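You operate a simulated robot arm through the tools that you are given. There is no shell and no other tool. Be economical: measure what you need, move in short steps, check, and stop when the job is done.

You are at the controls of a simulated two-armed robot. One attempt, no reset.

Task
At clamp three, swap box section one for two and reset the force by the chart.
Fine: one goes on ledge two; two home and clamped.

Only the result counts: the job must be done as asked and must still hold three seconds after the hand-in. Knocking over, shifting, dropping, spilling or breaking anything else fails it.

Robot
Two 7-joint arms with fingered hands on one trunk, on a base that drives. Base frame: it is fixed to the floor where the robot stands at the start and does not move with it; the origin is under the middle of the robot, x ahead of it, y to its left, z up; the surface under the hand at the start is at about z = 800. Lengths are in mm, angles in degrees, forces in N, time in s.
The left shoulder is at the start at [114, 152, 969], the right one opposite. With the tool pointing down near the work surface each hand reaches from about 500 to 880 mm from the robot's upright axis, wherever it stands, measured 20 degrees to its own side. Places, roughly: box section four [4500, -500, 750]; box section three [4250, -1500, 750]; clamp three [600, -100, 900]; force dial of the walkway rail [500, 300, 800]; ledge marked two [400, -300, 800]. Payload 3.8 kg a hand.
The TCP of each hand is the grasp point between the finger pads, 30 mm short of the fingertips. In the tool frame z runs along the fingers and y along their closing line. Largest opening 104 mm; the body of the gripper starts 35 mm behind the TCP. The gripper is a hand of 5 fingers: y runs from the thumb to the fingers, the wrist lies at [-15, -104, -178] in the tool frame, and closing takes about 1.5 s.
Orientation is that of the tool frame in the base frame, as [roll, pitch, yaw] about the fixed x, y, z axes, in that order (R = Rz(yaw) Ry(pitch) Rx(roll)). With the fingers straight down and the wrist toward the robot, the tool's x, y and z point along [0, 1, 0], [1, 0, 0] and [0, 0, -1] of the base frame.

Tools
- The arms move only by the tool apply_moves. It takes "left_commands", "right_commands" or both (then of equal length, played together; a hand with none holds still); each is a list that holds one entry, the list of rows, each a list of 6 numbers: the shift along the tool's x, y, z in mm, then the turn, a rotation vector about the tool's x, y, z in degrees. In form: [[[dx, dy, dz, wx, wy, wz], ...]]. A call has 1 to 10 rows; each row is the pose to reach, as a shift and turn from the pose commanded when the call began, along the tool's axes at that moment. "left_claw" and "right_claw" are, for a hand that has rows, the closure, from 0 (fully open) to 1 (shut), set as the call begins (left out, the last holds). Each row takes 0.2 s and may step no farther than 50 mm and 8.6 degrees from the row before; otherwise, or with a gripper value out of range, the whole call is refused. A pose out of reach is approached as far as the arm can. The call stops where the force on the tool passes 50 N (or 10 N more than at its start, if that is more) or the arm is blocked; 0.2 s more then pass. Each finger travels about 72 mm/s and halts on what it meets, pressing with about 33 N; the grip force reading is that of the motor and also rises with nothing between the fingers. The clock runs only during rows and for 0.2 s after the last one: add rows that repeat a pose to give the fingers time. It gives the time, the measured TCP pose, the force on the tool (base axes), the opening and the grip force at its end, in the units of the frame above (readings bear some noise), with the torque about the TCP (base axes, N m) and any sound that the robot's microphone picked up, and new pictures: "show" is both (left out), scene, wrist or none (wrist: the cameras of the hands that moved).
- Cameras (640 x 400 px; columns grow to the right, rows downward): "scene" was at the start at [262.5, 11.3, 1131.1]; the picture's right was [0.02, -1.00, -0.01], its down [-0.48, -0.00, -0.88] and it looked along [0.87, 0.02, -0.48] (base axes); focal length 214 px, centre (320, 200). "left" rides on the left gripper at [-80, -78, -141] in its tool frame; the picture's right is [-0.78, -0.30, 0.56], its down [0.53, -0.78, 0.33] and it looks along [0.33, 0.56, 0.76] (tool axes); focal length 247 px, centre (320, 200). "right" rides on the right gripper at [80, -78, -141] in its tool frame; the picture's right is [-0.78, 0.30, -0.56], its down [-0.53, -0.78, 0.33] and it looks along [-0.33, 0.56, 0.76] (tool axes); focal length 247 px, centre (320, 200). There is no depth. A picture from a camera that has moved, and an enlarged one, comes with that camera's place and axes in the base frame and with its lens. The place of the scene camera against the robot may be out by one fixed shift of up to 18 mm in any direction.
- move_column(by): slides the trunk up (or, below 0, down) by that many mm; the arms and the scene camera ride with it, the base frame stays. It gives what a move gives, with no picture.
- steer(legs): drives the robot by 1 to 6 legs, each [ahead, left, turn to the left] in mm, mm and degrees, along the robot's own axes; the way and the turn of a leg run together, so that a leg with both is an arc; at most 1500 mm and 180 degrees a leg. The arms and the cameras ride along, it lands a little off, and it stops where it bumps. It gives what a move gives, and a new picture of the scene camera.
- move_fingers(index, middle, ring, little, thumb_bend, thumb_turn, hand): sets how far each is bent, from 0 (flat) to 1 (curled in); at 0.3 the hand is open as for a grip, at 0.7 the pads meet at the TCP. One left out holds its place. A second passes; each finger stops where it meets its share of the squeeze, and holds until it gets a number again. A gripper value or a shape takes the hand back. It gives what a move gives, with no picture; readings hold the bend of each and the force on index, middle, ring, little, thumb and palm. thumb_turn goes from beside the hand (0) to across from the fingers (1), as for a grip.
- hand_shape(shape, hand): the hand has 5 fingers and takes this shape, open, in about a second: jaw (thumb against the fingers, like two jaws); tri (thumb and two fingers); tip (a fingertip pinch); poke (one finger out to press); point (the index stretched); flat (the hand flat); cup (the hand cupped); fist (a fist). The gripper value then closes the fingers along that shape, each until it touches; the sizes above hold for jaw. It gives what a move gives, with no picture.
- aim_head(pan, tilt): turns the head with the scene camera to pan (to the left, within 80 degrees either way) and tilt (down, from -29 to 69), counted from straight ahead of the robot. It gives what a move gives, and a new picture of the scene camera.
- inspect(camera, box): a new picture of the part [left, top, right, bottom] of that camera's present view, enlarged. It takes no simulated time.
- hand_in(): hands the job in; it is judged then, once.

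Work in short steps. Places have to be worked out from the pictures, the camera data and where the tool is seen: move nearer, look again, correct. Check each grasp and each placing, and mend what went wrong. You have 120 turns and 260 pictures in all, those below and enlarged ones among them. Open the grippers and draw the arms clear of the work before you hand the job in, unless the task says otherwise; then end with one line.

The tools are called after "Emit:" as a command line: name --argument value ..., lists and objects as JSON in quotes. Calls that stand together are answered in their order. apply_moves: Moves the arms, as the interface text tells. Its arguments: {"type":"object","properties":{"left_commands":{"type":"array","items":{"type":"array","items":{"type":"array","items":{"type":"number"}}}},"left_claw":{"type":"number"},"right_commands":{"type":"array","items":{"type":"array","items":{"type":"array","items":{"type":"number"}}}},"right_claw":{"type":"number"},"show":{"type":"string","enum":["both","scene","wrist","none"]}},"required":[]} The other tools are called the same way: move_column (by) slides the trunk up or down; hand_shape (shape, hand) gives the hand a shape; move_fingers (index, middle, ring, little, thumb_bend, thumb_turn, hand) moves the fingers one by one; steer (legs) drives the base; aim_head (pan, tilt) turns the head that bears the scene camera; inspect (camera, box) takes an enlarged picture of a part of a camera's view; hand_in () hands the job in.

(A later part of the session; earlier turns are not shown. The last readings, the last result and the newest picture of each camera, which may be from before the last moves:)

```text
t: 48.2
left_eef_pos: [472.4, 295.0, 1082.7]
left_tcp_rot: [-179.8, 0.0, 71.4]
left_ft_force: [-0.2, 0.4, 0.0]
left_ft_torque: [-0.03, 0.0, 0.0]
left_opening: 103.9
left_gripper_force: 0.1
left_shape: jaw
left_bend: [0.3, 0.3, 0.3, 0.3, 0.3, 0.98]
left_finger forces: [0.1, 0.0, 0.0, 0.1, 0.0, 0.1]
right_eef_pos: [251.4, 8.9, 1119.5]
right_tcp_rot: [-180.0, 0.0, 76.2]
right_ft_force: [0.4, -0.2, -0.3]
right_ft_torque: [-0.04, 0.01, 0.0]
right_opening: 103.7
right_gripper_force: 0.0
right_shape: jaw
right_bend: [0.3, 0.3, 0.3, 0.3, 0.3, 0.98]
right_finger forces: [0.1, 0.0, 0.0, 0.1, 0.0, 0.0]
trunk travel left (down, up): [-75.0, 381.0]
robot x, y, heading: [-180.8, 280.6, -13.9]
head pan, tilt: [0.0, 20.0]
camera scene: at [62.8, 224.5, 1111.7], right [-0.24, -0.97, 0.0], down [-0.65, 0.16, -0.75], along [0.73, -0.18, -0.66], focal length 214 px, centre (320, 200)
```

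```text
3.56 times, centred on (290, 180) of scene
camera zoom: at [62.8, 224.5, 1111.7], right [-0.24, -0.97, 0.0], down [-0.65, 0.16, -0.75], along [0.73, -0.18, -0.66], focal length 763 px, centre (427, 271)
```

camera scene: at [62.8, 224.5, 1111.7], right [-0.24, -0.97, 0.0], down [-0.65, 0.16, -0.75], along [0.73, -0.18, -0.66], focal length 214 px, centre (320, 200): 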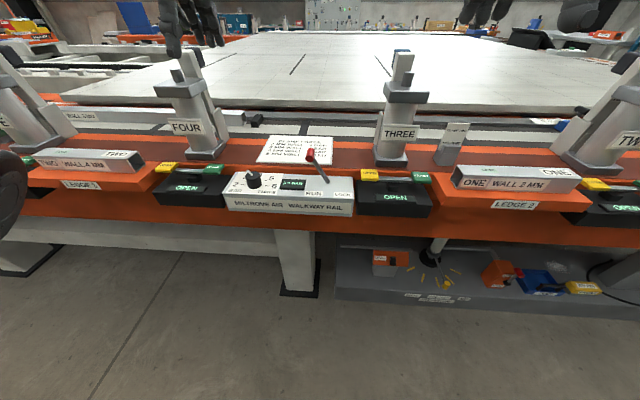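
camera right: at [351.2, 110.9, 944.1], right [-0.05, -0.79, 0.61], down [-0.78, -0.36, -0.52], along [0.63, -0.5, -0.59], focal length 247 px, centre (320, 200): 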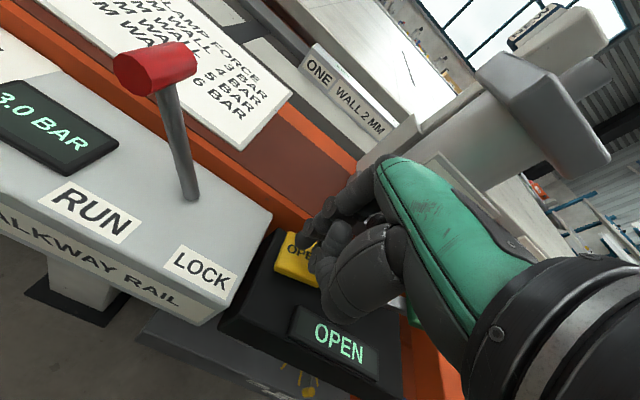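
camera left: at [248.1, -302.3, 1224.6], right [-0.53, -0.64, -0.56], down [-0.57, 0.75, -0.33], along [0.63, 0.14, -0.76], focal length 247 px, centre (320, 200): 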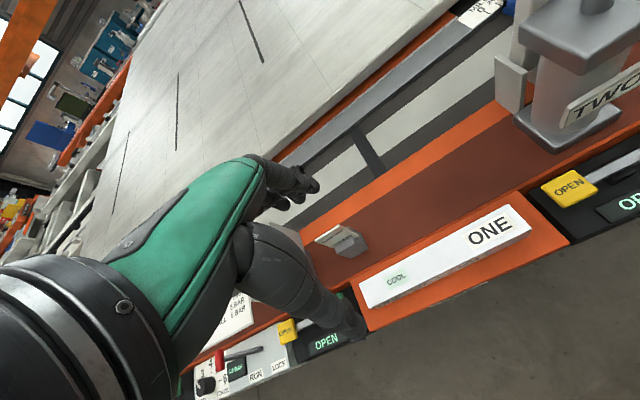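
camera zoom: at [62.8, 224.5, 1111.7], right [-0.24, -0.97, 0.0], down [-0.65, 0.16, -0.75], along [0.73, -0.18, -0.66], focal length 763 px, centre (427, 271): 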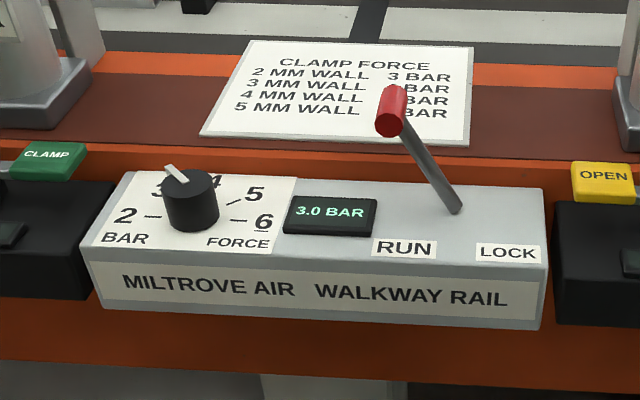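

The scale runs 45° per bar, so 3→5 is a 90° clockwise turn. The knob is about 37 mm wide with its top near (504, 263, 810). I take the tri shape and come over it, pre-turned 45° counter-clockwise.

Emit:
hand_shape --hand "left" --shape "tri"

Emit:
apply_moves --left_commands '[[[-5, 10, 30, 0, 0, -8], [-10, 20, 60, 0, 0, -16], [-20, 30, 95, 0, 0, -24], [-20, 40, 130, 0, 0, -32], [-20, 40, 160, 0, 0, -40], [-20, 40, 170, 0, 0, -45], [-20, 40, 170, 0, 0, -45]]]'

```text
t: 49.1
left_eef_pos: [471.9, 294.9, 1081.9]
left_tcp_rot: [-179.8, 0.0, 71.4]
left_ft_force: [-1.1, -0.2, 0.5]
left_ft_torque: [0.0, 0.02, -0.02]
left_opening: 103.7
left_gripper_force: 0.1
left_shape: tri
left_bend: [0.3, 0.3, 0.99, 0.99, 0.3, 0.98]
left_finger forces: [0.0, 0.0, 0.1, 0.1, 0.0, 0.0]
right_eef_pos: [252.2, 8.5, 1119.7]
right_tcp_rot: [-180.0, -0.1, 76.1]
right_ft_force: [0.6, 0.7, 0.5]
right_ft_torque: [-0.02, 0.01, 0.0]
right_opening: 103.7
right_gripper_force: 0.0
right_shape: jaw
right_bend: [0.3, 0.3, 0.3, 0.3, 0.3, 0.98]
right_finger forces: [0.0, 0.0, 0.0, 0.0, 0.0, 0.1]
trunk travel left (down, up): [-75.0, 381.0]
robot x, y, heading: [-182.5, 277.1, -14.1]
head pan, tilt: [0.0, 20.0]
```

```text
t: 50.7
left_eef_pos: [502.2, 262.0, 913.7]
left_tcp_rot: [179.9, 0.1, 116.5]
left_ft_force: [-0.3, -0.2, -0.4]
left_ft_torque: [-0.05, 0.02, -0.02]
left_opening: 103.5
left_gripper_force: 0.2
left_shape: tri
left_bend: [0.3, 0.3, 0.99, 0.99, 0.3, 0.98]
left_finger forces: [0.1, 0.0, 0.1, 0.0, 0.0, 0.0]
right_eef_pos: [251.9, 7.6, 1119.2]
right_tcp_rot: [179.9, -0.1, 76.3]
right_ft_force: [-0.1, 0.1, -0.4]
right_ft_torque: [0.01, 0.05, 0.04]
right_opening: 103.8
right_gripper_force: 0.0
right_shape: jaw
right_bend: [0.3, 0.3, 0.3, 0.3, 0.3, 0.98]
right_finger forces: [0.1, 0.0, 0.0, 0.0, 0.0, 0.0]
trunk travel left (down, up): [-75.0, 381.0]
robot x, y, heading: [-183.5, 275.3, -13.9]
head pan, tilt: [0.0, 20.0]
camera scene: at [62.8, 224.2, 1111.7], right [-0.24, -0.97, 0.0], down [-0.65, 0.16, -0.75], along [0.73, -0.18, -0.66], focal length 214 px, centre (320, 200)
camera left: at [467.7, 156.1, 1054.0], right [0.08, -0.83, -0.56], down [-0.93, 0.13, -0.33], along [0.35, 0.55, -0.76], focal length 247 px, centre (320, 200)
```

scene: 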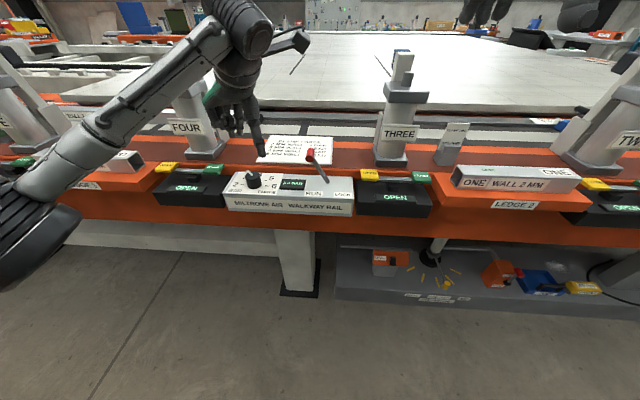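
left: 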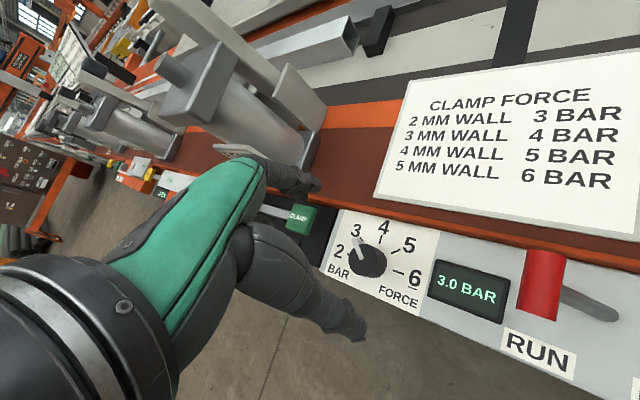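

The knob reads as centred under the TCP within 2 mm. I narrow the fingers and descend around the knob.

Emit:
apply_moves --left_commands '[[[0, 0, 20, 0, 0, 0], [0, 0, 40, 0, 0, 0], [0, 0, 60, 0, 0, 0], [0, 0, 75, 0, 0, 0], [0, 0, 82, 0, 0, 0]]]' --left_claw 0.35 --show "wrist"

```text
t: 51.9
left_eef_pos: [502.7, 261.0, 830.3]
left_tcp_rot: [180.0, -0.1, 116.4]
left_ft_force: [-0.4, 0.8, 0.3]
left_ft_torque: [0.01, -0.01, 0.01]
left_opening: 68.1
left_gripper_force: 0.0
left_shape: tri
left_bend: [0.73, 0.39, 0.99, 0.99, 0.62, 1.0]
left_finger forces: [0.0, 0.0, 0.0, 0.1, 0.1, 0.1]
right_eef_pos: [251.9, 7.0, 1118.2]
right_tcp_rot: [-180.0, 0.1, 76.2]
right_ft_force: [0.0, 0.1, 0.0]
right_ft_torque: [0.03, 0.0, -0.02]
right_opening: 103.7
right_gripper_force: 0.0
right_shape: jaw
right_bend: [0.3, 0.3, 0.3, 0.3, 0.3, 0.98]
right_finger forces: [0.1, 0.0, 0.0, 0.0, 0.0, 0.1]
trunk travel left (down, up): [-75.0, 381.0]
robot x, y, heading: [-184.0, 274.6, -14.0]
head pan, tilt: [0.0, 20.0]
camera left: at [468.0, 156.0, 970.9], right [0.08, -0.83, -0.56], down [-0.93, 0.13, -0.33], along [0.35, 0.55, -0.76], focal length 247 px, centre (320, 200)
```

left: 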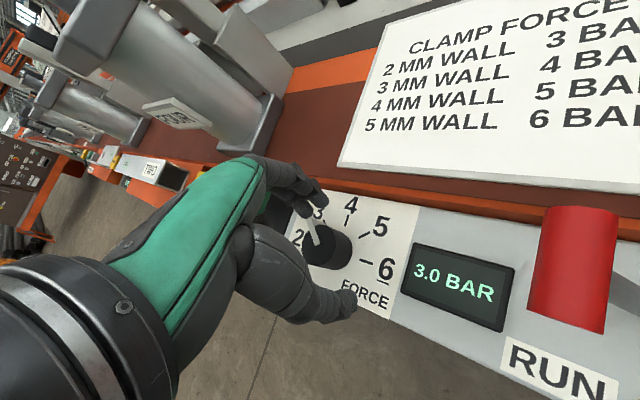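

The knob sits between thumb and fingers. I close on it.

Emit:
apply_moves --left_commands '[[[0, 0, 2, 0, 0, 0], [0, 0, 2, 0, 0, 0], [0, 0, 2, 0, 0, 0], [0, 0, 2, 0, 0, 0], [0, 0, 2, 0, 0, 0], [0, 0, 2, 0, 0, 0], [0, 0, 2, 0, 0, 0], [0, 0, 2, 0, 0, 0]]]' --left_claw 1 --show "wrist"

```text
t: 53.7
left_eef_pos: [503.3, 262.7, 828.7]
left_tcp_rot: [-179.9, -0.1, 116.4]
left_ft_force: [-1.1, -2.8, -2.1]
left_ft_torque: [-0.04, -0.04, 0.0]
left_opening: 23.6
left_gripper_force: 32.9
left_shape: tri
left_bend: [0.74, 0.51, 1.0, 1.0, 0.74, 1.0]
left_finger forces: [12.0, 14.9, 0.0, 0.0, 27.2, 0.0]
right_eef_pos: [251.9, 6.5, 1118.2]
right_tcp_rot: [-179.9, 0.0, 76.2]
right_ft_force: [0.7, -0.2, -0.1]
right_ft_torque: [-0.01, 0.01, 0.01]
right_opening: 104.0
right_gripper_force: 0.1
right_shape: jaw
right_bend: [0.3, 0.3, 0.3, 0.3, 0.3, 0.98]
right_finger forces: [0.0, 0.0, 0.1, 0.1, 0.0, 0.1]
trunk travel left (down, up): [-75.0, 381.0]
robot x, y, heading: [-186.6, 276.2, -13.8]
head pan, tilt: [0.0, 20.0]
camera left: at [468.6, 155.5, 968.5], right [0.08, -0.83, -0.56], down [-0.93, 0.13, -0.33], along [0.35, 0.55, -0.76], focal length 247 px, centre (320, 200)
```

left: 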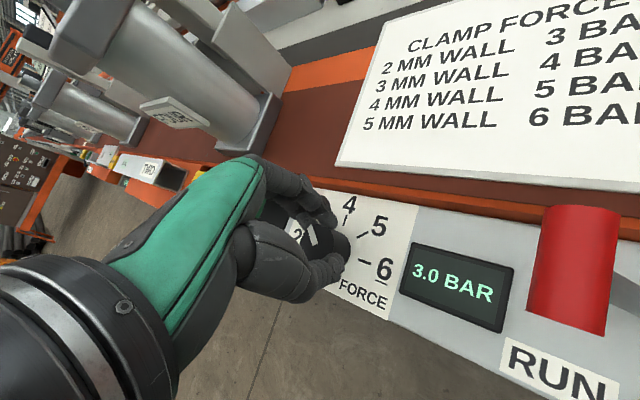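

Gripped by thumb, index and middle. I turn clockwise in steps and watch the display.

Emit:
apply_moves --left_commands '[[[0, 0, 0, 0, 0, 8], [0, 0, 0, 0, 0, 16], [0, 0, 0, 0, 0, 24], [0, 0, 0, 0, 0, 32], [0, 0, 0, 0, 0, 40], [0, 0, 0, 0, 0, 45]]]' --show "wrist"

```text
t: 55.1
left_eef_pos: [503.8, 264.1, 829.9]
left_tcp_rot: [-179.9, 0.0, 71.4]
left_ft_force: [-11.4, 4.5, -7.0]
left_ft_torque: [0.14, 0.32, 0.11]
left_opening: 21.5
left_gripper_force: 32.9
left_shape: tri
left_bend: [0.74, 0.55, 1.0, 1.0, 0.74, 0.98]
left_finger forces: [8.9, 11.9, 0.0, 0.0, 27.4, 0.0]
right_eef_pos: [251.5, 7.3, 1119.0]
right_tcp_rot: [179.9, -0.1, 76.4]
right_ft_force: [-0.5, -0.3, 0.2]
right_ft_torque: [0.01, 0.02, 0.01]
right_opening: 103.7
right_gripper_force: 0.0
right_shape: jaw
right_bend: [0.3, 0.3, 0.3, 0.3, 0.3, 0.98]
right_finger forces: [0.0, 0.0, 0.1, 0.0, 0.1, 0.0]
trunk travel left (down, up): [-75.0, 381.0]
robot x, y, heading: [-185.9, 278.8, -13.8]
head pan, tilt: [0.0, 20.0]
camera left: at [403.4, 212.4, 969.2], right [-0.53, -0.64, -0.56], down [-0.57, 0.76, -0.33], along [0.63, 0.14, -0.76], focal length 247 px, centre (320, 200)
```

left: 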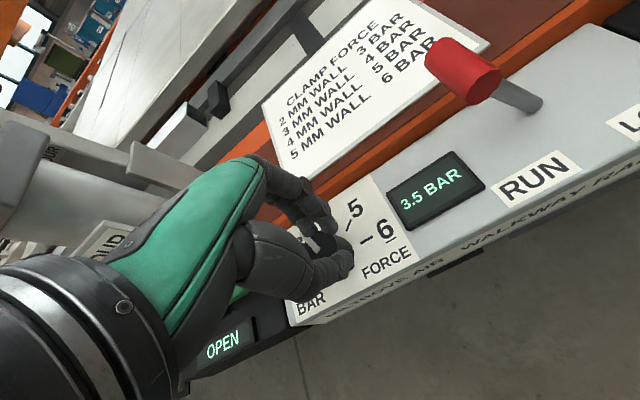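

3.5 bar after 45° – some slip. I continue turning.

Emit:
apply_moves --left_commands '[[[0, 0, 0, 0, 0, 8], [0, 0, 0, 0, 0, 16], [0, 0, 0, 0, 0, 24], [0, 0, 0, 0, 0, 32], [0, 0, 0, 0, 0, 40], [0, 0, 0, 0, 0, 48]]]' --show "wrist"

```text
t: 56.5
left_eef_pos: [502.9, 262.0, 829.9]
left_tcp_rot: [179.9, 0.0, 23.2]
left_ft_force: [3.9, -6.2, 8.4]
left_ft_torque: [-0.21, -0.09, -0.06]
left_opening: 18.7
left_gripper_force: 32.6
left_shape: tri
left_bend: [0.74, 0.75, 1.0, 1.0, 0.82, 0.99]
left_finger forces: [0.0, 7.4, 0.0, 0.0, 0.1, 0.0]
right_eef_pos: [251.3, 7.1, 1118.8]
right_tcp_rot: [180.0, 0.1, 76.2]
right_ft_force: [0.6, -0.8, -0.6]
right_ft_torque: [0.01, -0.01, -0.03]
right_opening: 104.0
right_gripper_force: 0.0
right_shape: jaw
right_bend: [0.3, 0.3, 0.3, 0.3, 0.3, 0.98]
right_finger forces: [0.1, 0.0, 0.0, 0.0, 0.1, 0.1]
trunk travel left (down, up): [-75.0, 381.0]
robot x, y, heading: [-183.8, 276.2, -13.9]
head pan, tilt: [0.0, 20.0]
camera left: at [397.0, 301.0, 970.2], right [-0.83, -0.04, -0.56], down [0.18, 0.92, -0.33], along [0.53, -0.38, -0.76], focal length 247 px, centre (320, 200)
```

left: 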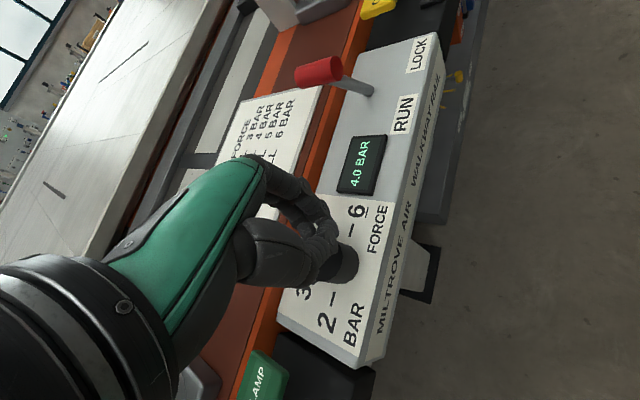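

4.0 bar now, but the fingers have slid off the knob. I open, rise, and turn back to regrip lower.

Emit:
apply_moves --left_commands '[[[0, 0, 0, 0, 0, 0], [0, 0, 0, 0, 0, 0], [0, 0, 0, 0, 0, 0], [0, 0, -10, 0, 0, 0], [0, 0, -30, 0, 0, 0], [0, 0, -60, 0, 0, 0]]]' --left_claw 0 --show "wrist"

Emit:
inspect --camera "left" --box '[280, 160, 440, 300]'

```text
t: 57.9
left_eef_pos: [504.7, 263.1, 888.2]
left_tcp_rot: [-179.9, 0.0, 23.4]
left_ft_force: [-0.2, -0.2, 0.3]
left_ft_torque: [0.0, 0.01, 0.02]
left_opening: 104.0
left_gripper_force: 0.1
left_shape: tri
left_bend: [0.3, 0.3, 0.99, 0.99, 0.3, 0.98]
left_finger forces: [0.0, 0.0, 0.0, 0.0, 0.0, 0.2]
right_eef_pos: [250.3, 7.8, 1118.7]
right_tcp_rot: [-180.0, 0.1, 76.2]
right_ft_force: [-1.1, -0.4, 0.0]
right_ft_torque: [-0.02, 0.01, -0.01]
right_opening: 104.0
right_gripper_force: 0.0
right_shape: jaw
right_bend: [0.3, 0.3, 0.3, 0.3, 0.3, 0.98]
right_finger forces: [0.0, 0.0, 0.1, 0.1, 0.0, 0.1]
trunk travel left (down, up): [-75.0, 381.0]
robot x, y, heading: [-183.4, 279.3, -13.9]
head pan, tilt: [0.0, 20.0]
camera left: at [398.9, 303.1, 1029.1], right [-0.83, -0.04, -0.56], down [0.18, 0.93, -0.33], along [0.53, -0.38, -0.76], focal length 247 px, centre (320, 200)
```

left: 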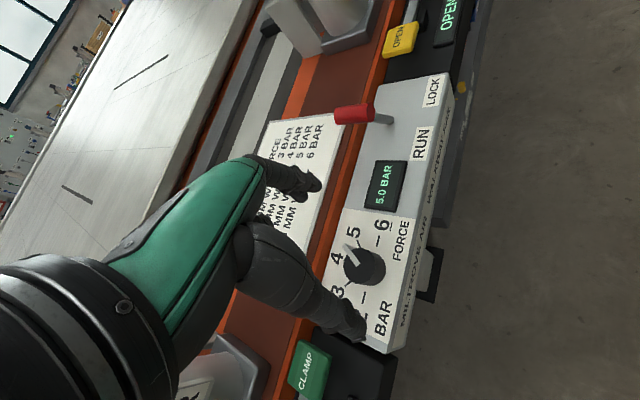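

```text
2.86 times, centred on (360, 230) of left
camera zoom: at [398.9, 303.1, 1029.1], right [-0.83, -0.04, -0.56], down [0.18, 0.93, -0.33], along [0.53, -0.38, -0.76], focal length 706 px, centre (206, 114)
```

zoom: 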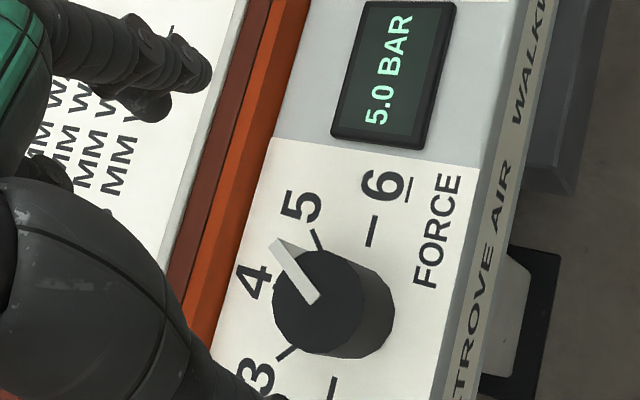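

The display now reads 5.0 BAR as the fingers let go. I go back to my earlier viewing pose to verify the pointer.

Emit:
apply_moves --left_commands '[[[0, -5, -40, 0, 0, -8], [-5, -15, -80, 0, 0, -16], [-10, -25, -120, 0, 0, -24], [-14, -35, -160, 0, 0, -32], [-17, -42, -190, 0, 0, -40], [-17, -42, -195, 0, 0, -48], [-17, -42, -195, 0, 0, -48]]]' --show "scene"

Emit:
inspect --camera "left" --box '[360, 200, 520, 300]'

Emit:
inspect --camera "scene" --box '[220, 155, 320, 215]'

```text
t: 59.5
left_eef_pos: [472.1, 294.3, 1083.1]
left_tcp_rot: [-179.8, 0.0, 71.5]
left_ft_force: [0.0, -0.2, -0.4]
left_ft_torque: [-0.01, 0.0, -0.01]
left_opening: 103.8
left_gripper_force: 0.1
left_shape: tri
left_bend: [0.3, 0.3, 0.99, 0.99, 0.3, 0.98]
left_finger forces: [0.0, 0.0, 0.0, 0.0, 0.0, 0.0]
right_eef_pos: [251.1, 8.6, 1118.1]
right_tcp_rot: [180.0, 0.0, 76.3]
right_ft_force: [0.6, 0.7, -0.9]
right_ft_torque: [0.0, -0.01, -0.03]
right_opening: 104.0
right_gripper_force: 0.1
right_shape: jaw
right_bend: [0.3, 0.3, 0.3, 0.3, 0.3, 0.98]
right_finger forces: [0.0, 0.0, 0.1, 0.0, 0.0, 0.0]
trunk travel left (down, up): [-75.0, 381.0]
robot x, y, heading: [-185.9, 277.4, -13.9]
head pan, tilt: [0.0, 20.0]
camera scene: at [62.9, 224.1, 1111.6], right [-0.24, -0.97, 0.0], down [-0.65, 0.16, -0.75], along [0.73, -0.18, -0.66], focal length 214 px, centre (320, 200)
```

scene: 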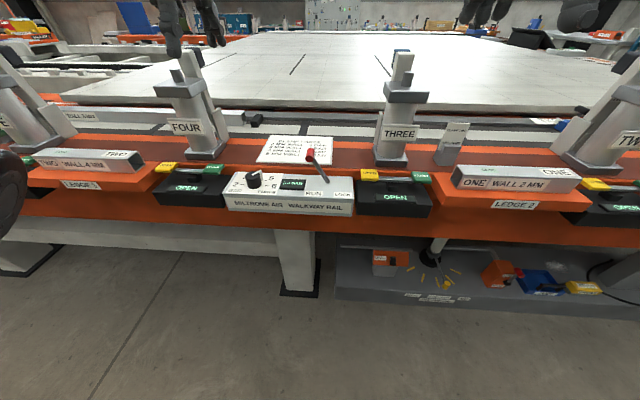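

```text
4.00 times, centred on (440, 250) of left
camera zoom: at [372.9, 243.0, 1223.6], right [-0.53, -0.64, -0.56], down [-0.57, 0.75, -0.33], along [0.63, 0.14, -0.76], focal length 988 px, centre (-160, 0)
```

zoom: 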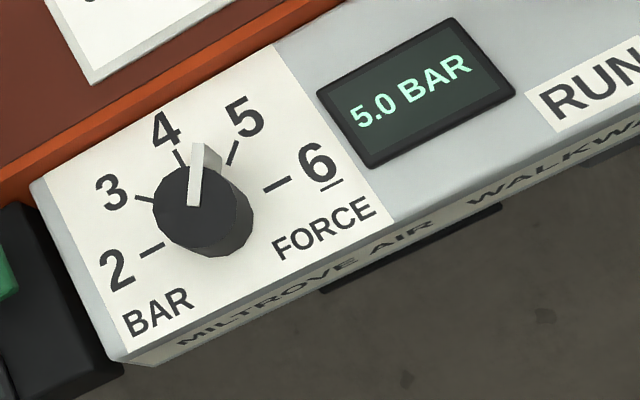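

```text
6.40 times, centred on (270, 185) of scene
camera zoom: at [62.9, 224.1, 1111.6], right [-0.24, -0.97, 0.0], down [-0.65, 0.16, -0.75], along [0.73, -0.18, -0.66], focal length 1373 px, centre (640, 296)
```

zoom: 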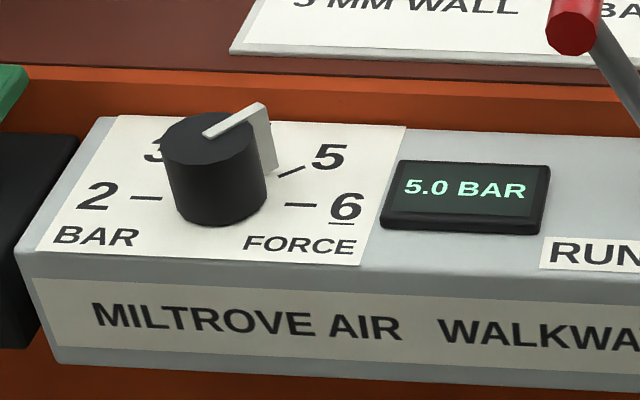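

The display reads 5.0 but the pointer measures about 36–38°, i.e. ~4.8, close to a rounding edge. The dial centre works out at (504, 267); I'll regrip centred and deeper and nudge it about 8° more.

Emit:
apply_moves --left_commands '[[[-5, 13, 45, 0, 0, -8], [-10, 26, 90, 0, 0, -8], [-15.5, 39, 130, 0, 0, -8], [-15.5, 39, 175, 0, 0, -8], [-15.5, 39, 205, 0, 0, -8], [-15.5, 39, 230, 0, 0, -8], [-15.5, 39, 250, 0, 0, -8], [-15.5, 39, 258, 0, 0, -8]]]' --left_claw 0.35 --show "wrist"

```text
t: 61.3
left_eef_pos: [502.3, 267.0, 827.0]
left_tcp_rot: [-180.0, 0.0, 79.3]
left_ft_force: [-0.1, 0.6, 0.0]
left_ft_torque: [-0.02, 0.01, -0.02]
left_opening: 67.8
left_gripper_force: 0.1
left_shape: tri
left_bend: [0.73, 0.39, 0.99, 0.99, 0.62, 1.0]
left_finger forces: [0.0, 0.0, 0.0, 0.0, 0.1, 0.0]
right_eef_pos: [252.0, 9.6, 1118.2]
right_tcp_rot: [180.0, 0.0, 76.2]
right_ft_force: [0.3, -0.9, -0.4]
right_ft_torque: [-0.02, 0.01, -0.01]
right_opening: 104.2
right_gripper_force: 0.2
right_shape: jaw
right_bend: [0.3, 0.3, 0.3, 0.3, 0.3, 0.98]
right_finger forces: [0.1, 0.0, 0.0, 0.0, 0.1, 0.0]
trunk travel left (down, up): [-75.0, 381.0]
robot x, y, heading: [-186.0, 278.9, -14.3]
head pan, tilt: [0.0, 20.0]
camera left: at [410.7, 202.5, 965.7], right [-0.43, -0.71, -0.56], down [-0.67, 0.67, -0.33], along [0.61, 0.23, -0.76], focal length 247 px, centre (320, 200)
```

left: 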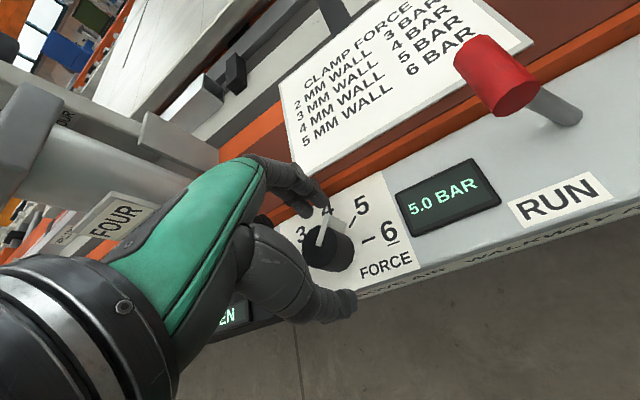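

The pointer would be under the fingers at this angle. I rise, turn to grip across the pointer (yaw ~124), and go down again.

Emit:
apply_moves --left_commands '[[[0, 0, -30, 0, 0, 0], [0, 0, -40, 0, 0, -8], [1, 1, -40, 0, 0, -16], [1, 1, -40, 0, 0, -24], [1, 1, -40, 0, 0, -32], [1, 1, -40, 0, 0, -40], [1, 1, -40, 0, 0, -46], [1, 1, -20, 0, 0, -46], [1, 1, 0, 0, 0, -46], [1, 1, 4, 0, 0, -46]]]' --left_claw 0.35 --show "wrist"

```text
t: 63.5
left_eef_pos: [505.2, 266.8, 821.3]
left_tcp_rot: [179.9, 0.1, 125.4]
left_ft_force: [-0.1, -0.1, -0.4]
left_ft_torque: [-0.01, 0.03, 0.0]
left_opening: 67.9
left_gripper_force: 0.1
left_shape: tri
left_bend: [0.73, 0.39, 0.99, 0.99, 0.62, 1.0]
left_finger forces: [0.0, 0.1, 0.1, 0.0, 0.1, 0.0]
right_eef_pos: [250.1, 7.9, 1118.4]
right_tcp_rot: [-180.0, 0.0, 76.2]
right_ft_force: [0.2, 0.6, 0.7]
right_ft_torque: [0.0, -0.01, 0.04]
right_opening: 103.8
right_gripper_force: 0.0
right_shape: jaw
right_bend: [0.3, 0.3, 0.3, 0.3, 0.3, 0.98]
right_finger forces: [0.0, 0.0, 0.0, 0.1, 0.0, 0.0]
trunk travel left (down, up): [-75.0, 381.0]
robot x, y, heading: [-186.5, 273.6, -13.7]
head pan, tilt: [0.0, 20.0]
camera left: at [486.7, 157.0, 962.0], right [0.21, -0.8, -0.56], down [-0.94, -0.01, -0.33], along [0.26, 0.59, -0.76], focal length 247 px, centre (320, 200)
```

left: 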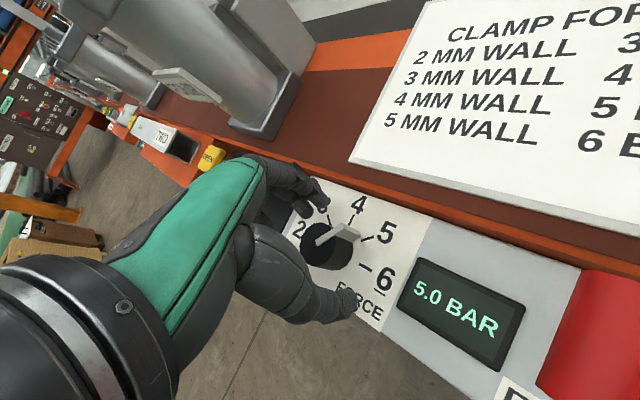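

Good view: the pointer lies just short of the 5 tick. I close and turn 9° clockwise.

Emit:
apply_moves --left_commands '[[[0, 0, 0, 0, 0, 0], [0, 0, 0, 0, 0, 0], [0, 0, 0, 0, 0, 0], [0, 0, 0, 0, 0, 0], [0, 0, 0, 0, 0, 0], [0, 0, 0, 0, 0, 0]]]' --left_claw 1 --show "wrist"

Emit:
apply_moves --left_commands '[[[0, 0, 0, 0, 0, 5], [0, 0, 0, 0, 0, 9], [0, 0, 0, 0, 0, 9]]]' --show "wrist"

```text
t: 64.9
left_eef_pos: [504.6, 266.6, 820.8]
left_tcp_rot: [-179.9, 0.0, 125.4]
left_ft_force: [0.5, -1.7, -1.7]
left_ft_torque: [-0.05, -0.02, -0.04]
left_opening: 26.0
left_gripper_force: 33.0
left_shape: tri
left_bend: [0.74, 0.54, 1.0, 1.0, 0.74, 1.0]
left_finger forces: [13.1, 14.9, 0.0, 0.1, 29.4, 0.0]
right_eef_pos: [252.2, 8.6, 1118.2]
right_tcp_rot: [-179.9, 0.1, 76.1]
right_ft_force: [0.3, 0.7, -0.9]
right_ft_torque: [-0.01, -0.01, 0.04]
right_opening: 104.0
right_gripper_force: 0.1
right_shape: jaw
right_bend: [0.3, 0.3, 0.3, 0.3, 0.3, 0.98]
right_finger forces: [0.0, 0.0, 0.0, 0.0, 0.0, 0.0]
trunk travel left (down, up): [-75.0, 381.0]
robot x, y, heading: [-189.8, 278.6, -13.6]
head pan, tilt: [0.0, 20.0]
camera left: at [486.9, 156.6, 961.6], right [0.21, -0.8, -0.56], down [-0.94, -0.01, -0.33], along [0.26, 0.59, -0.76], focal length 247 px, centre (320, 200)
```

left: 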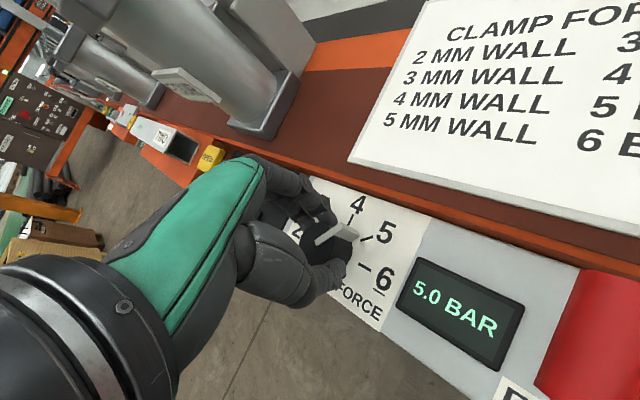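

```text
t: 65.7
left_eef_pos: [504.4, 266.5, 820.5]
left_tcp_rot: [-179.9, 0.0, 116.4]
left_ft_force: [-1.3, -1.0, -1.2]
left_ft_torque: [-0.06, 0.04, 0.03]
left_opening: 25.5
left_gripper_force: 33.3
left_shape: tri
left_bend: [0.74, 0.54, 1.0, 1.0, 0.74, 1.0]
left_finger forces: [12.8, 14.8, 0.1, 0.0, 30.6, 0.0]
right_eef_pos: [251.4, 7.8, 1118.5]
right_tcp_rot: [180.0, 0.0, 76.2]
right_ft_force: [-0.1, 0.7, -0.2]
right_ft_torque: [0.0, 0.02, 0.02]
right_opening: 104.2
right_gripper_force: 0.0
right_shape: jaw
right_bend: [0.3, 0.3, 0.3, 0.3, 0.3, 0.98]
right_finger forces: [0.1, 0.1, 0.1, 0.1, 0.1, 0.0]
trunk travel left (down, up): [-75.0, 381.0]
robot x, y, heading: [-184.5, 276.7, -13.7]
head pan, tilt: [0.0, 20.0]
camera left: at [469.4, 160.8, 961.6], right [0.08, -0.83, -0.56], down [-0.93, 0.13, -0.33], along [0.35, 0.55, -0.76], focal length 247 px, centre (320, 200)
```

left: 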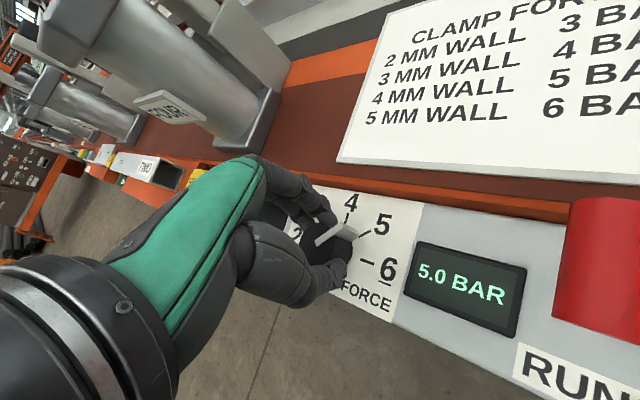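

Still 5.0. I open, rise and check the pointer from the viewing pose.

Emit:
apply_moves --left_commands '[[[0, 0, 0, 0, 0, 0], [0, 0, 0, 0, 0, 0], [0, 0, 0, 0, 0, 0], [0, 0, -30, 0, 0, 0], [0, 0, -70, 0, 0, 8], [0, 0, -110, 0, 0, 16], [0, 0, -150, 0, 0, 24], [-10, -10, -190, 0, 0, 32], [-20, -20, -225, 0, 0, 40], [-20, -20, -262, 0, 0, 45]]]' --left_claw 0 --show "none"

Emit:
inspect --camera "left" --box '[360, 200, 520, 300]'

Emit:
inspect --camera "scene" --box '[220, 155, 320, 215]'

```text
t: 67.9
left_eef_pos: [495.3, 239.6, 1086.8]
left_tcp_rot: [-180.0, 0.0, 71.3]
left_ft_force: [0.0, 0.0, 0.1]
left_ft_torque: [0.03, -0.03, 0.0]
left_opening: 103.7
left_gripper_force: 0.0
left_shape: tri
left_bend: [0.3, 0.3, 0.99, 0.99, 0.3, 0.98]
left_finger forces: [0.1, 0.1, 0.0, 0.1, 0.1, 0.0]
right_eef_pos: [250.6, 8.3, 1118.9]
right_tcp_rot: [180.0, 0.0, 76.2]
right_ft_force: [-1.0, -0.2, -0.9]
right_ft_torque: [0.02, -0.02, 0.02]
right_opening: 103.9
right_gripper_force: 0.1
right_shape: jaw
right_bend: [0.3, 0.3, 0.3, 0.3, 0.3, 0.98]
right_finger forces: [0.1, 0.0, 0.0, 0.0, 0.1, 0.0]
trunk travel left (down, up): [-75.0, 381.0]
robot x, y, heading: [-185.0, 276.1, -13.9]
head pan, tilt: [0.0, 20.0]
```

```text
4.00 times, centred on (440, 250) of left
camera zoom: at [394.4, 189.0, 1226.7], right [-0.53, -0.64, -0.56], down [-0.56, 0.76, -0.33], along [0.63, 0.14, -0.76], focal length 988 px, centre (-160, 0)
```

zoom: 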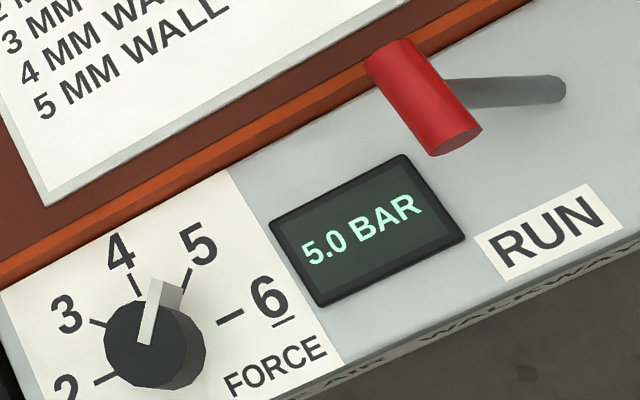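

```text
6.40 times, centred on (270, 185) of scene
camera zoom: at [61.9, 224.1, 1112.0], right [-0.24, -0.97, 0.0], down [-0.64, 0.16, -0.75], along [0.73, -0.18, -0.66], focal length 1373 px, centre (640, 296)
```

zoom: 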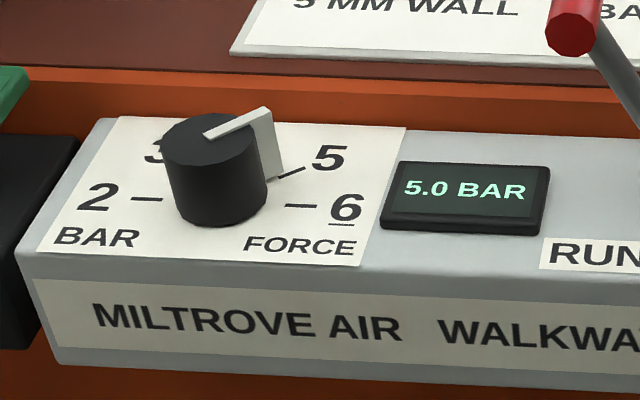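

The pointer now meets the 5 tick; the dial is set. I return the left hand to jaw and drive left toward ledge three where section two lies.

Emit:
hand_shape --hand "left" --shape "jaw"

Emit:
steer --legs '[[40, 470, 0]]'

Emit:
inspect --camera "left" --box '[0, 0, 640, 400]'

```text
t: 68.8
left_eef_pos: [495.2, 239.5, 1086.3]
left_tcp_rot: [-179.8, 0.1, 71.5]
left_ft_force: [-1.0, -0.5, -0.2]
left_ft_torque: [-0.01, -0.03, 0.01]
left_opening: 103.3
left_gripper_force: 0.1
left_shape: jaw
left_bend: [0.3, 0.3, 0.3, 0.3, 0.3, 0.98]
left_finger forces: [0.0, 0.0, 0.1, 0.0, 0.0, 0.0]
right_eef_pos: [251.5, 7.0, 1118.5]
right_tcp_rot: [179.9, 0.1, 76.2]
right_ft_force: [0.5, -0.4, 0.3]
right_ft_torque: [-0.01, 0.02, -0.02]
right_opening: 103.8
right_gripper_force: 0.0
right_shape: jaw
right_bend: [0.3, 0.3, 0.3, 0.3, 0.3, 0.98]
right_finger forces: [0.0, 0.0, 0.0, 0.0, 0.0, 0.0]
trunk travel left (down, up): [-75.0, 381.0]
robot x, y, heading: [-186.0, 279.3, -13.8]
head pan, tilt: [0.0, 20.0]
```

```text
t: 71.6
left_eef_pos: [645.9, 674.9, 1085.5]
left_tcp_rot: [-179.9, 0.0, 71.2]
left_ft_force: [0.8, -0.8, -0.9]
left_ft_torque: [0.0, -0.05, 0.04]
left_opening: 103.7
left_gripper_force: 0.0
left_shape: jaw
left_bend: [0.3, 0.3, 0.3, 0.3, 0.3, 0.98]
left_finger forces: [0.0, 0.0, 0.0, 0.0, 0.1, 0.0]
right_eef_pos: [400.6, 443.3, 1118.0]
right_tcp_rot: [-179.9, 0.1, 75.9]
right_ft_force: [-0.4, 0.1, -0.2]
right_ft_torque: [0.0, -0.03, -0.03]
right_opening: 104.1
right_gripper_force: 0.1
right_shape: jaw
right_bend: [0.3, 0.3, 0.3, 0.3, 0.3, 0.98]
right_finger forces: [0.2, 0.0, 0.1, 0.1, 0.0, 0.0]
trunk travel left (down, up): [-75.0, 381.0]
robot x, y, heading: [-34.2, 712.6, -14.0]
head pan, tilt: [0.0, 20.0]
camera scene: at [212.6, 660.9, 1111.7], right [-0.24, -0.97, 0.0], down [-0.64, 0.16, -0.75], along [0.72, -0.18, -0.66], focal length 214 px, centre (320, 200)
```

scene: 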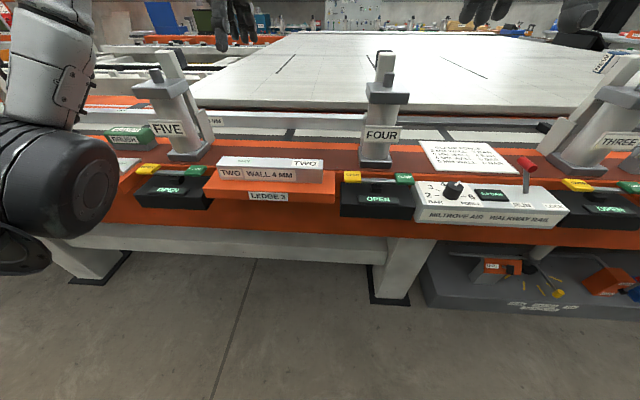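

```text
1.00 times, centred on (320, 200) of left (not enlarged: the box is as wide or as high as the picture)
camera zoom: at [545.1, 624.4, 1225.9], right [-0.53, -0.64, -0.56], down [-0.56, 0.76, -0.33], along [0.63, 0.14, -0.76], focal length 247 px, centre (320, 200)
```

zoom: 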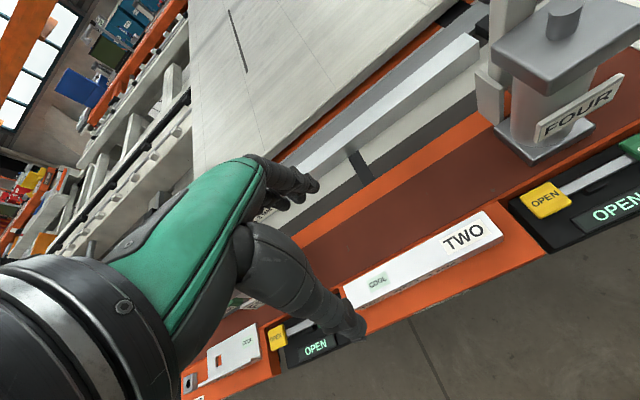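

Section two's centre is near (652, 656); I grasp it 70 mm from its left end, at about (667, 704), at the same height as with section one. Moving above it first.

Emit:
apply_moves --left_commands '[[[17, 6, 40, 0, 0, 0], [34, 11, 75, 0, 0, 0], [34, 11, 115, 0, 0, 0], [34, 11, 150, 0, 0, 0], [34, 11, 180, 0, 0, 0], [34, 11, 180, 0, 0, 0]]]'

```text
t: 73.0
left_eef_pos: [663.8, 703.3, 908.1]
left_tcp_rot: [180.0, 0.1, 71.2]
left_ft_force: [-0.4, 0.0, -0.1]
left_ft_torque: [-0.02, 0.05, -0.02]
left_opening: 103.5
left_gripper_force: 0.1
left_shape: jaw
left_bend: [0.3, 0.3, 0.3, 0.3, 0.3, 0.98]
left_finger forces: [0.1, 0.0, 0.0, 0.1, 0.0, 0.1]
right_eef_pos: [399.3, 444.1, 1119.1]
right_tcp_rot: [180.0, 0.0, 76.0]
right_ft_force: [-0.8, -0.5, 0.3]
right_ft_torque: [-0.02, -0.03, 0.0]
right_opening: 104.0
right_gripper_force: 0.1
right_shape: jaw
right_bend: [0.3, 0.3, 0.3, 0.3, 0.3, 0.98]
right_finger forces: [0.1, 0.1, 0.0, 0.0, 0.1, 0.1]
trunk travel left (down, up): [-75.0, 381.0]
robot x, y, heading: [-34.8, 714.7, -13.9]
head pan, tilt: [0.0, 20.0]
camera scene: at [212.2, 660.5, 1111.8], right [-0.24, -0.97, 0.0], down [-0.64, 0.16, -0.75], along [0.73, -0.18, -0.66], focal length 214 px, centre (320, 200)
camera left: at [562.6, 652.6, 1047.4], right [-0.53, -0.64, -0.56], down [-0.56, 0.76, -0.33], along [0.63, 0.14, -0.76], focal length 247 px, centre (320, 200)
```

scene: 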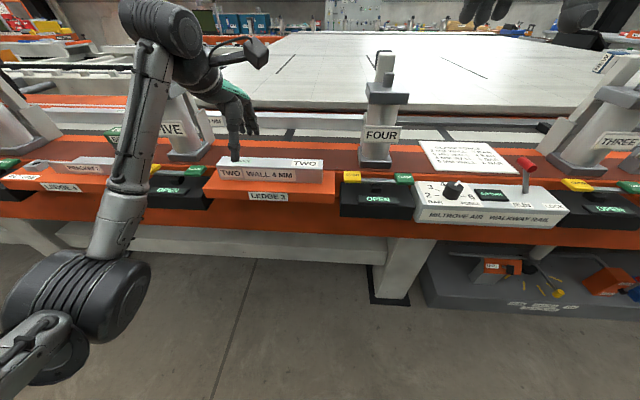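
left: 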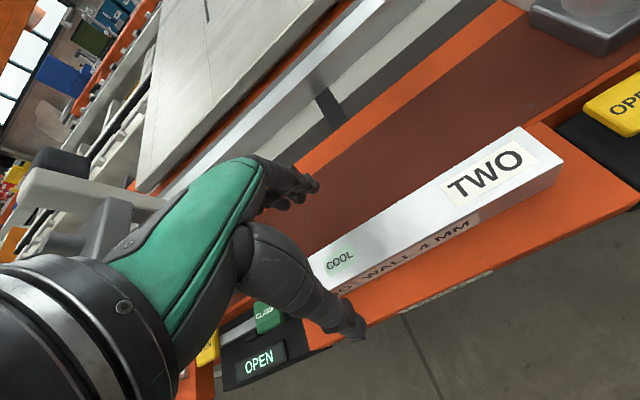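

The view matches that of section one before its grasp almost exactly. I descend to z≈846 and close.

Emit:
apply_moves --left_commands '[[[0, 2, 30, 0, 0, 0], [0, 2, 48, 0, 0, 0], [0, 2, 58, 0, 0, 0], [0, 2, 62, 0, 0, 0]]]' --show "none"

Emit:
apply_moves --left_commands '[[[0, 0, 0, 0, 0, 0], [0, 0, 0, 0, 0, 0], [0, 0, 0, 0, 0, 0], [0, 0, 0, 0, 0, 0], [0, 0, 0, 0, 0, 0], [0, 0, 0, 0, 0, 0], [0, 0, 0, 0, 0, 0], [0, 0, 0, 0, 0, 0]]]' --left_claw 1 --show "wrist"

```text
t: 74.0
left_eef_pos: [669.0, 702.0, 843.0]
left_tcp_rot: [-180.0, 0.0, 71.2]
left_ft_force: [-0.1, 0.8, -0.5]
left_ft_torque: [0.0, 0.0, 0.01]
left_opening: 103.4
left_gripper_force: 0.1
left_shape: jaw
left_bend: [0.3, 0.3, 0.3, 0.3, 0.3, 0.98]
left_finger forces: [0.0, 0.0, 0.0, 0.0, 0.0, 0.0]
right_eef_pos: [400.5, 443.9, 1118.2]
right_tcp_rot: [-180.0, 0.0, 76.0]
right_ft_force: [0.5, -0.5, 0.4]
right_ft_torque: [-0.01, -0.04, 0.02]
right_opening: 104.0
right_gripper_force: 0.1
right_shape: jaw
right_bend: [0.3, 0.3, 0.3, 0.3, 0.3, 0.98]
right_finger forces: [0.0, 0.0, 0.0, 0.0, 0.0, 0.0]
trunk travel left (down, up): [-75.0, 381.0]
robot x, y, heading: [-36.2, 715.8, -14.0]
head pan, tilt: [0.0, 20.0]
```

```text
t: 75.8
left_eef_pos: [668.6, 702.7, 843.4]
left_tcp_rot: [-179.9, -0.1, 71.2]
left_ft_force: [0.7, 1.0, -0.1]
left_ft_torque: [-0.01, 0.05, -0.08]
left_opening: 34.4
left_gripper_force: 33.0
left_shape: jaw
left_bend: [0.74, 0.55, 0.54, 0.55, 0.73, 1.0]
left_finger forces: [16.1, 8.2, 3.6, 1.9, 30.1, 0.0]
right_eef_pos: [400.0, 443.3, 1118.7]
right_tcp_rot: [180.0, 0.0, 76.0]
right_ft_force: [0.9, 0.5, 0.7]
right_ft_torque: [-0.01, 0.0, -0.01]
right_opening: 104.1
right_gripper_force: 0.0
right_shape: jaw
right_bend: [0.3, 0.3, 0.3, 0.3, 0.3, 0.98]
right_finger forces: [0.0, 0.1, 0.0, 0.0, 0.1, 0.0]
trunk travel left (down, up): [-75.0, 381.0]
robot x, y, heading: [-34.5, 715.0, -14.0]
head pan, tilt: [0.0, 20.0]
camera left: at [568.7, 651.6, 983.9], right [-0.53, -0.64, -0.56], down [-0.56, 0.76, -0.33], along [0.63, 0.14, -0.76], focal length 247 px, centre (320, 200)
```

left: 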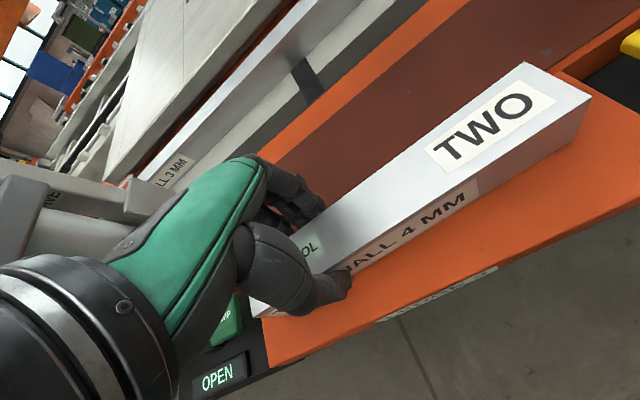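

Grip is good but 3 mm lower than suits the fence at the home place. I open, rise 5 mm and regrip.

Emit:
apply_moves --left_commands '[[[0, 0, 0, 0, 0, 0], [0, 0, 0, 0, 0, 0], [0, 0, 0, 0, 0, 0], [0, 0, 0, 0, 0, 0], [0, 0, -2, 0, 0, 0], [0, 0, -5, 0, 0, 0]]]' --left_claw 0 --show "none"

Emit:
apply_moves --left_commands '[[[0, 0, 0, 0, 0, 0], [0, 0, 0, 0, 0, 0], [0, 0, 0, 0, 0, 0], [0, 0, 0, 0, 0, 0], [0, 0, 0, 0, 0, 0], [0, 0, 0, 0, 0, 0], [0, 0, 0, 0, 0, 0], [0, 0, 0, 0, 0, 0]]]' --left_claw 1 --show "none"

Emit:
apply_moves --left_commands '[[[0, 0, -10, 0, 0, 0], [0, 0, -20, 0, 0, 0], [0, 0, -40, 0, 0, 0], [0, 0, -40, 0, 0, 0]]]' --show "wrist"

```text
t: 77.2
left_eef_pos: [668.2, 702.3, 849.0]
left_tcp_rot: [-179.9, 0.0, 71.2]
left_ft_force: [-0.2, -0.3, 0.4]
left_ft_torque: [0.02, 0.0, -0.03]
left_opening: 103.7
left_gripper_force: 0.1
left_shape: jaw
left_bend: [0.3, 0.3, 0.3, 0.3, 0.3, 0.98]
left_finger forces: [0.1, 0.0, 0.0, 0.0, 0.1, 0.1]
right_eef_pos: [400.2, 443.1, 1118.8]
right_tcp_rot: [180.0, -0.1, 76.1]
right_ft_force: [-0.1, -0.1, -0.9]
right_ft_torque: [-0.03, -0.02, -0.02]
right_opening: 103.7
right_gripper_force: 0.1
right_shape: jaw
right_bend: [0.3, 0.3, 0.3, 0.3, 0.3, 0.98]
right_finger forces: [0.0, 0.0, 0.0, 0.1, 0.1, 0.1]
trunk travel left (down, up): [-75.0, 381.0]
robot x, y, heading: [-37.8, 714.6, -13.8]
head pan, tilt: [0.0, 20.0]
```

```text
t: 79.0
left_eef_pos: [668.0, 702.6, 848.2]
left_tcp_rot: [-179.8, 0.0, 71.2]
left_ft_force: [-0.3, 0.8, -1.1]
left_ft_torque: [0.03, 0.01, -0.09]
left_opening: 34.8
left_gripper_force: 33.2
left_shape: jaw
left_bend: [0.74, 0.52, 0.5, 0.51, 0.74, 1.0]
left_finger forces: [15.0, 9.3, 3.8, 1.7, 30.0, 0.0]
right_eef_pos: [400.2, 443.4, 1118.8]
right_tcp_rot: [179.9, 0.0, 76.0]
right_ft_force: [-0.4, -0.1, 0.7]
right_ft_torque: [0.03, -0.01, -0.02]
right_opening: 103.9
right_gripper_force: 0.0
right_shape: jaw
right_bend: [0.3, 0.3, 0.3, 0.3, 0.3, 0.98]
right_finger forces: [0.0, 0.0, 0.1, 0.0, 0.1, 0.0]
trunk travel left (down, up): [-75.0, 381.0]
robot x, y, heading: [-35.3, 713.4, -14.2]
head pan, tilt: [0.0, 20.0]
```

```text
t: 80.0
left_eef_pos: [669.0, 701.8, 887.4]
left_tcp_rot: [-179.9, 0.1, 71.2]
left_ft_force: [0.2, -0.5, -1.4]
left_ft_torque: [0.13, -0.01, 0.01]
left_opening: 34.4
left_gripper_force: 33.1
left_shape: jaw
left_bend: [0.74, 0.52, 0.51, 0.51, 0.74, 1.0]
left_finger forces: [16.3, 9.1, 3.9, 0.5, 29.9, 0.1]
right_eef_pos: [401.4, 443.8, 1118.2]
right_tcp_rot: [-179.8, -0.1, 76.1]
right_ft_force: [-0.3, 1.0, 0.9]
right_ft_torque: [-0.03, 0.01, 0.01]
right_opening: 103.9
right_gripper_force: 0.1
right_shape: jaw
right_bend: [0.3, 0.3, 0.3, 0.3, 0.3, 0.98]
right_finger forces: [0.0, 0.0, 0.0, 0.1, 0.0, 0.1]
trunk travel left (down, up): [-75.0, 381.0]
robot x, y, heading: [-38.6, 712.9, -14.2]
head pan, tilt: [0.0, 20.0]
camera left: at [568.8, 650.6, 1027.3], right [-0.53, -0.64, -0.56], down [-0.56, 0.76, -0.33], along [0.63, 0.14, -0.76], focal length 247 px, centre (320, 200)
```

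left: 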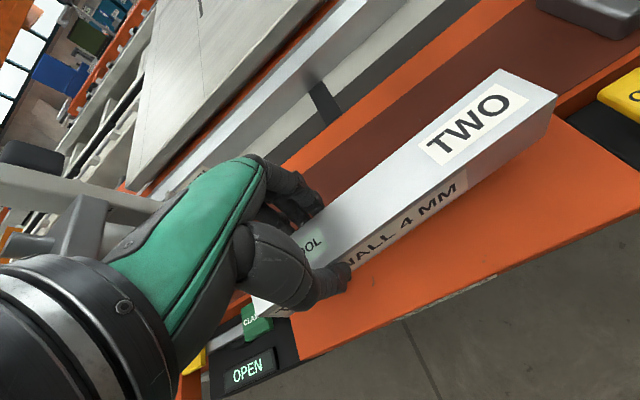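

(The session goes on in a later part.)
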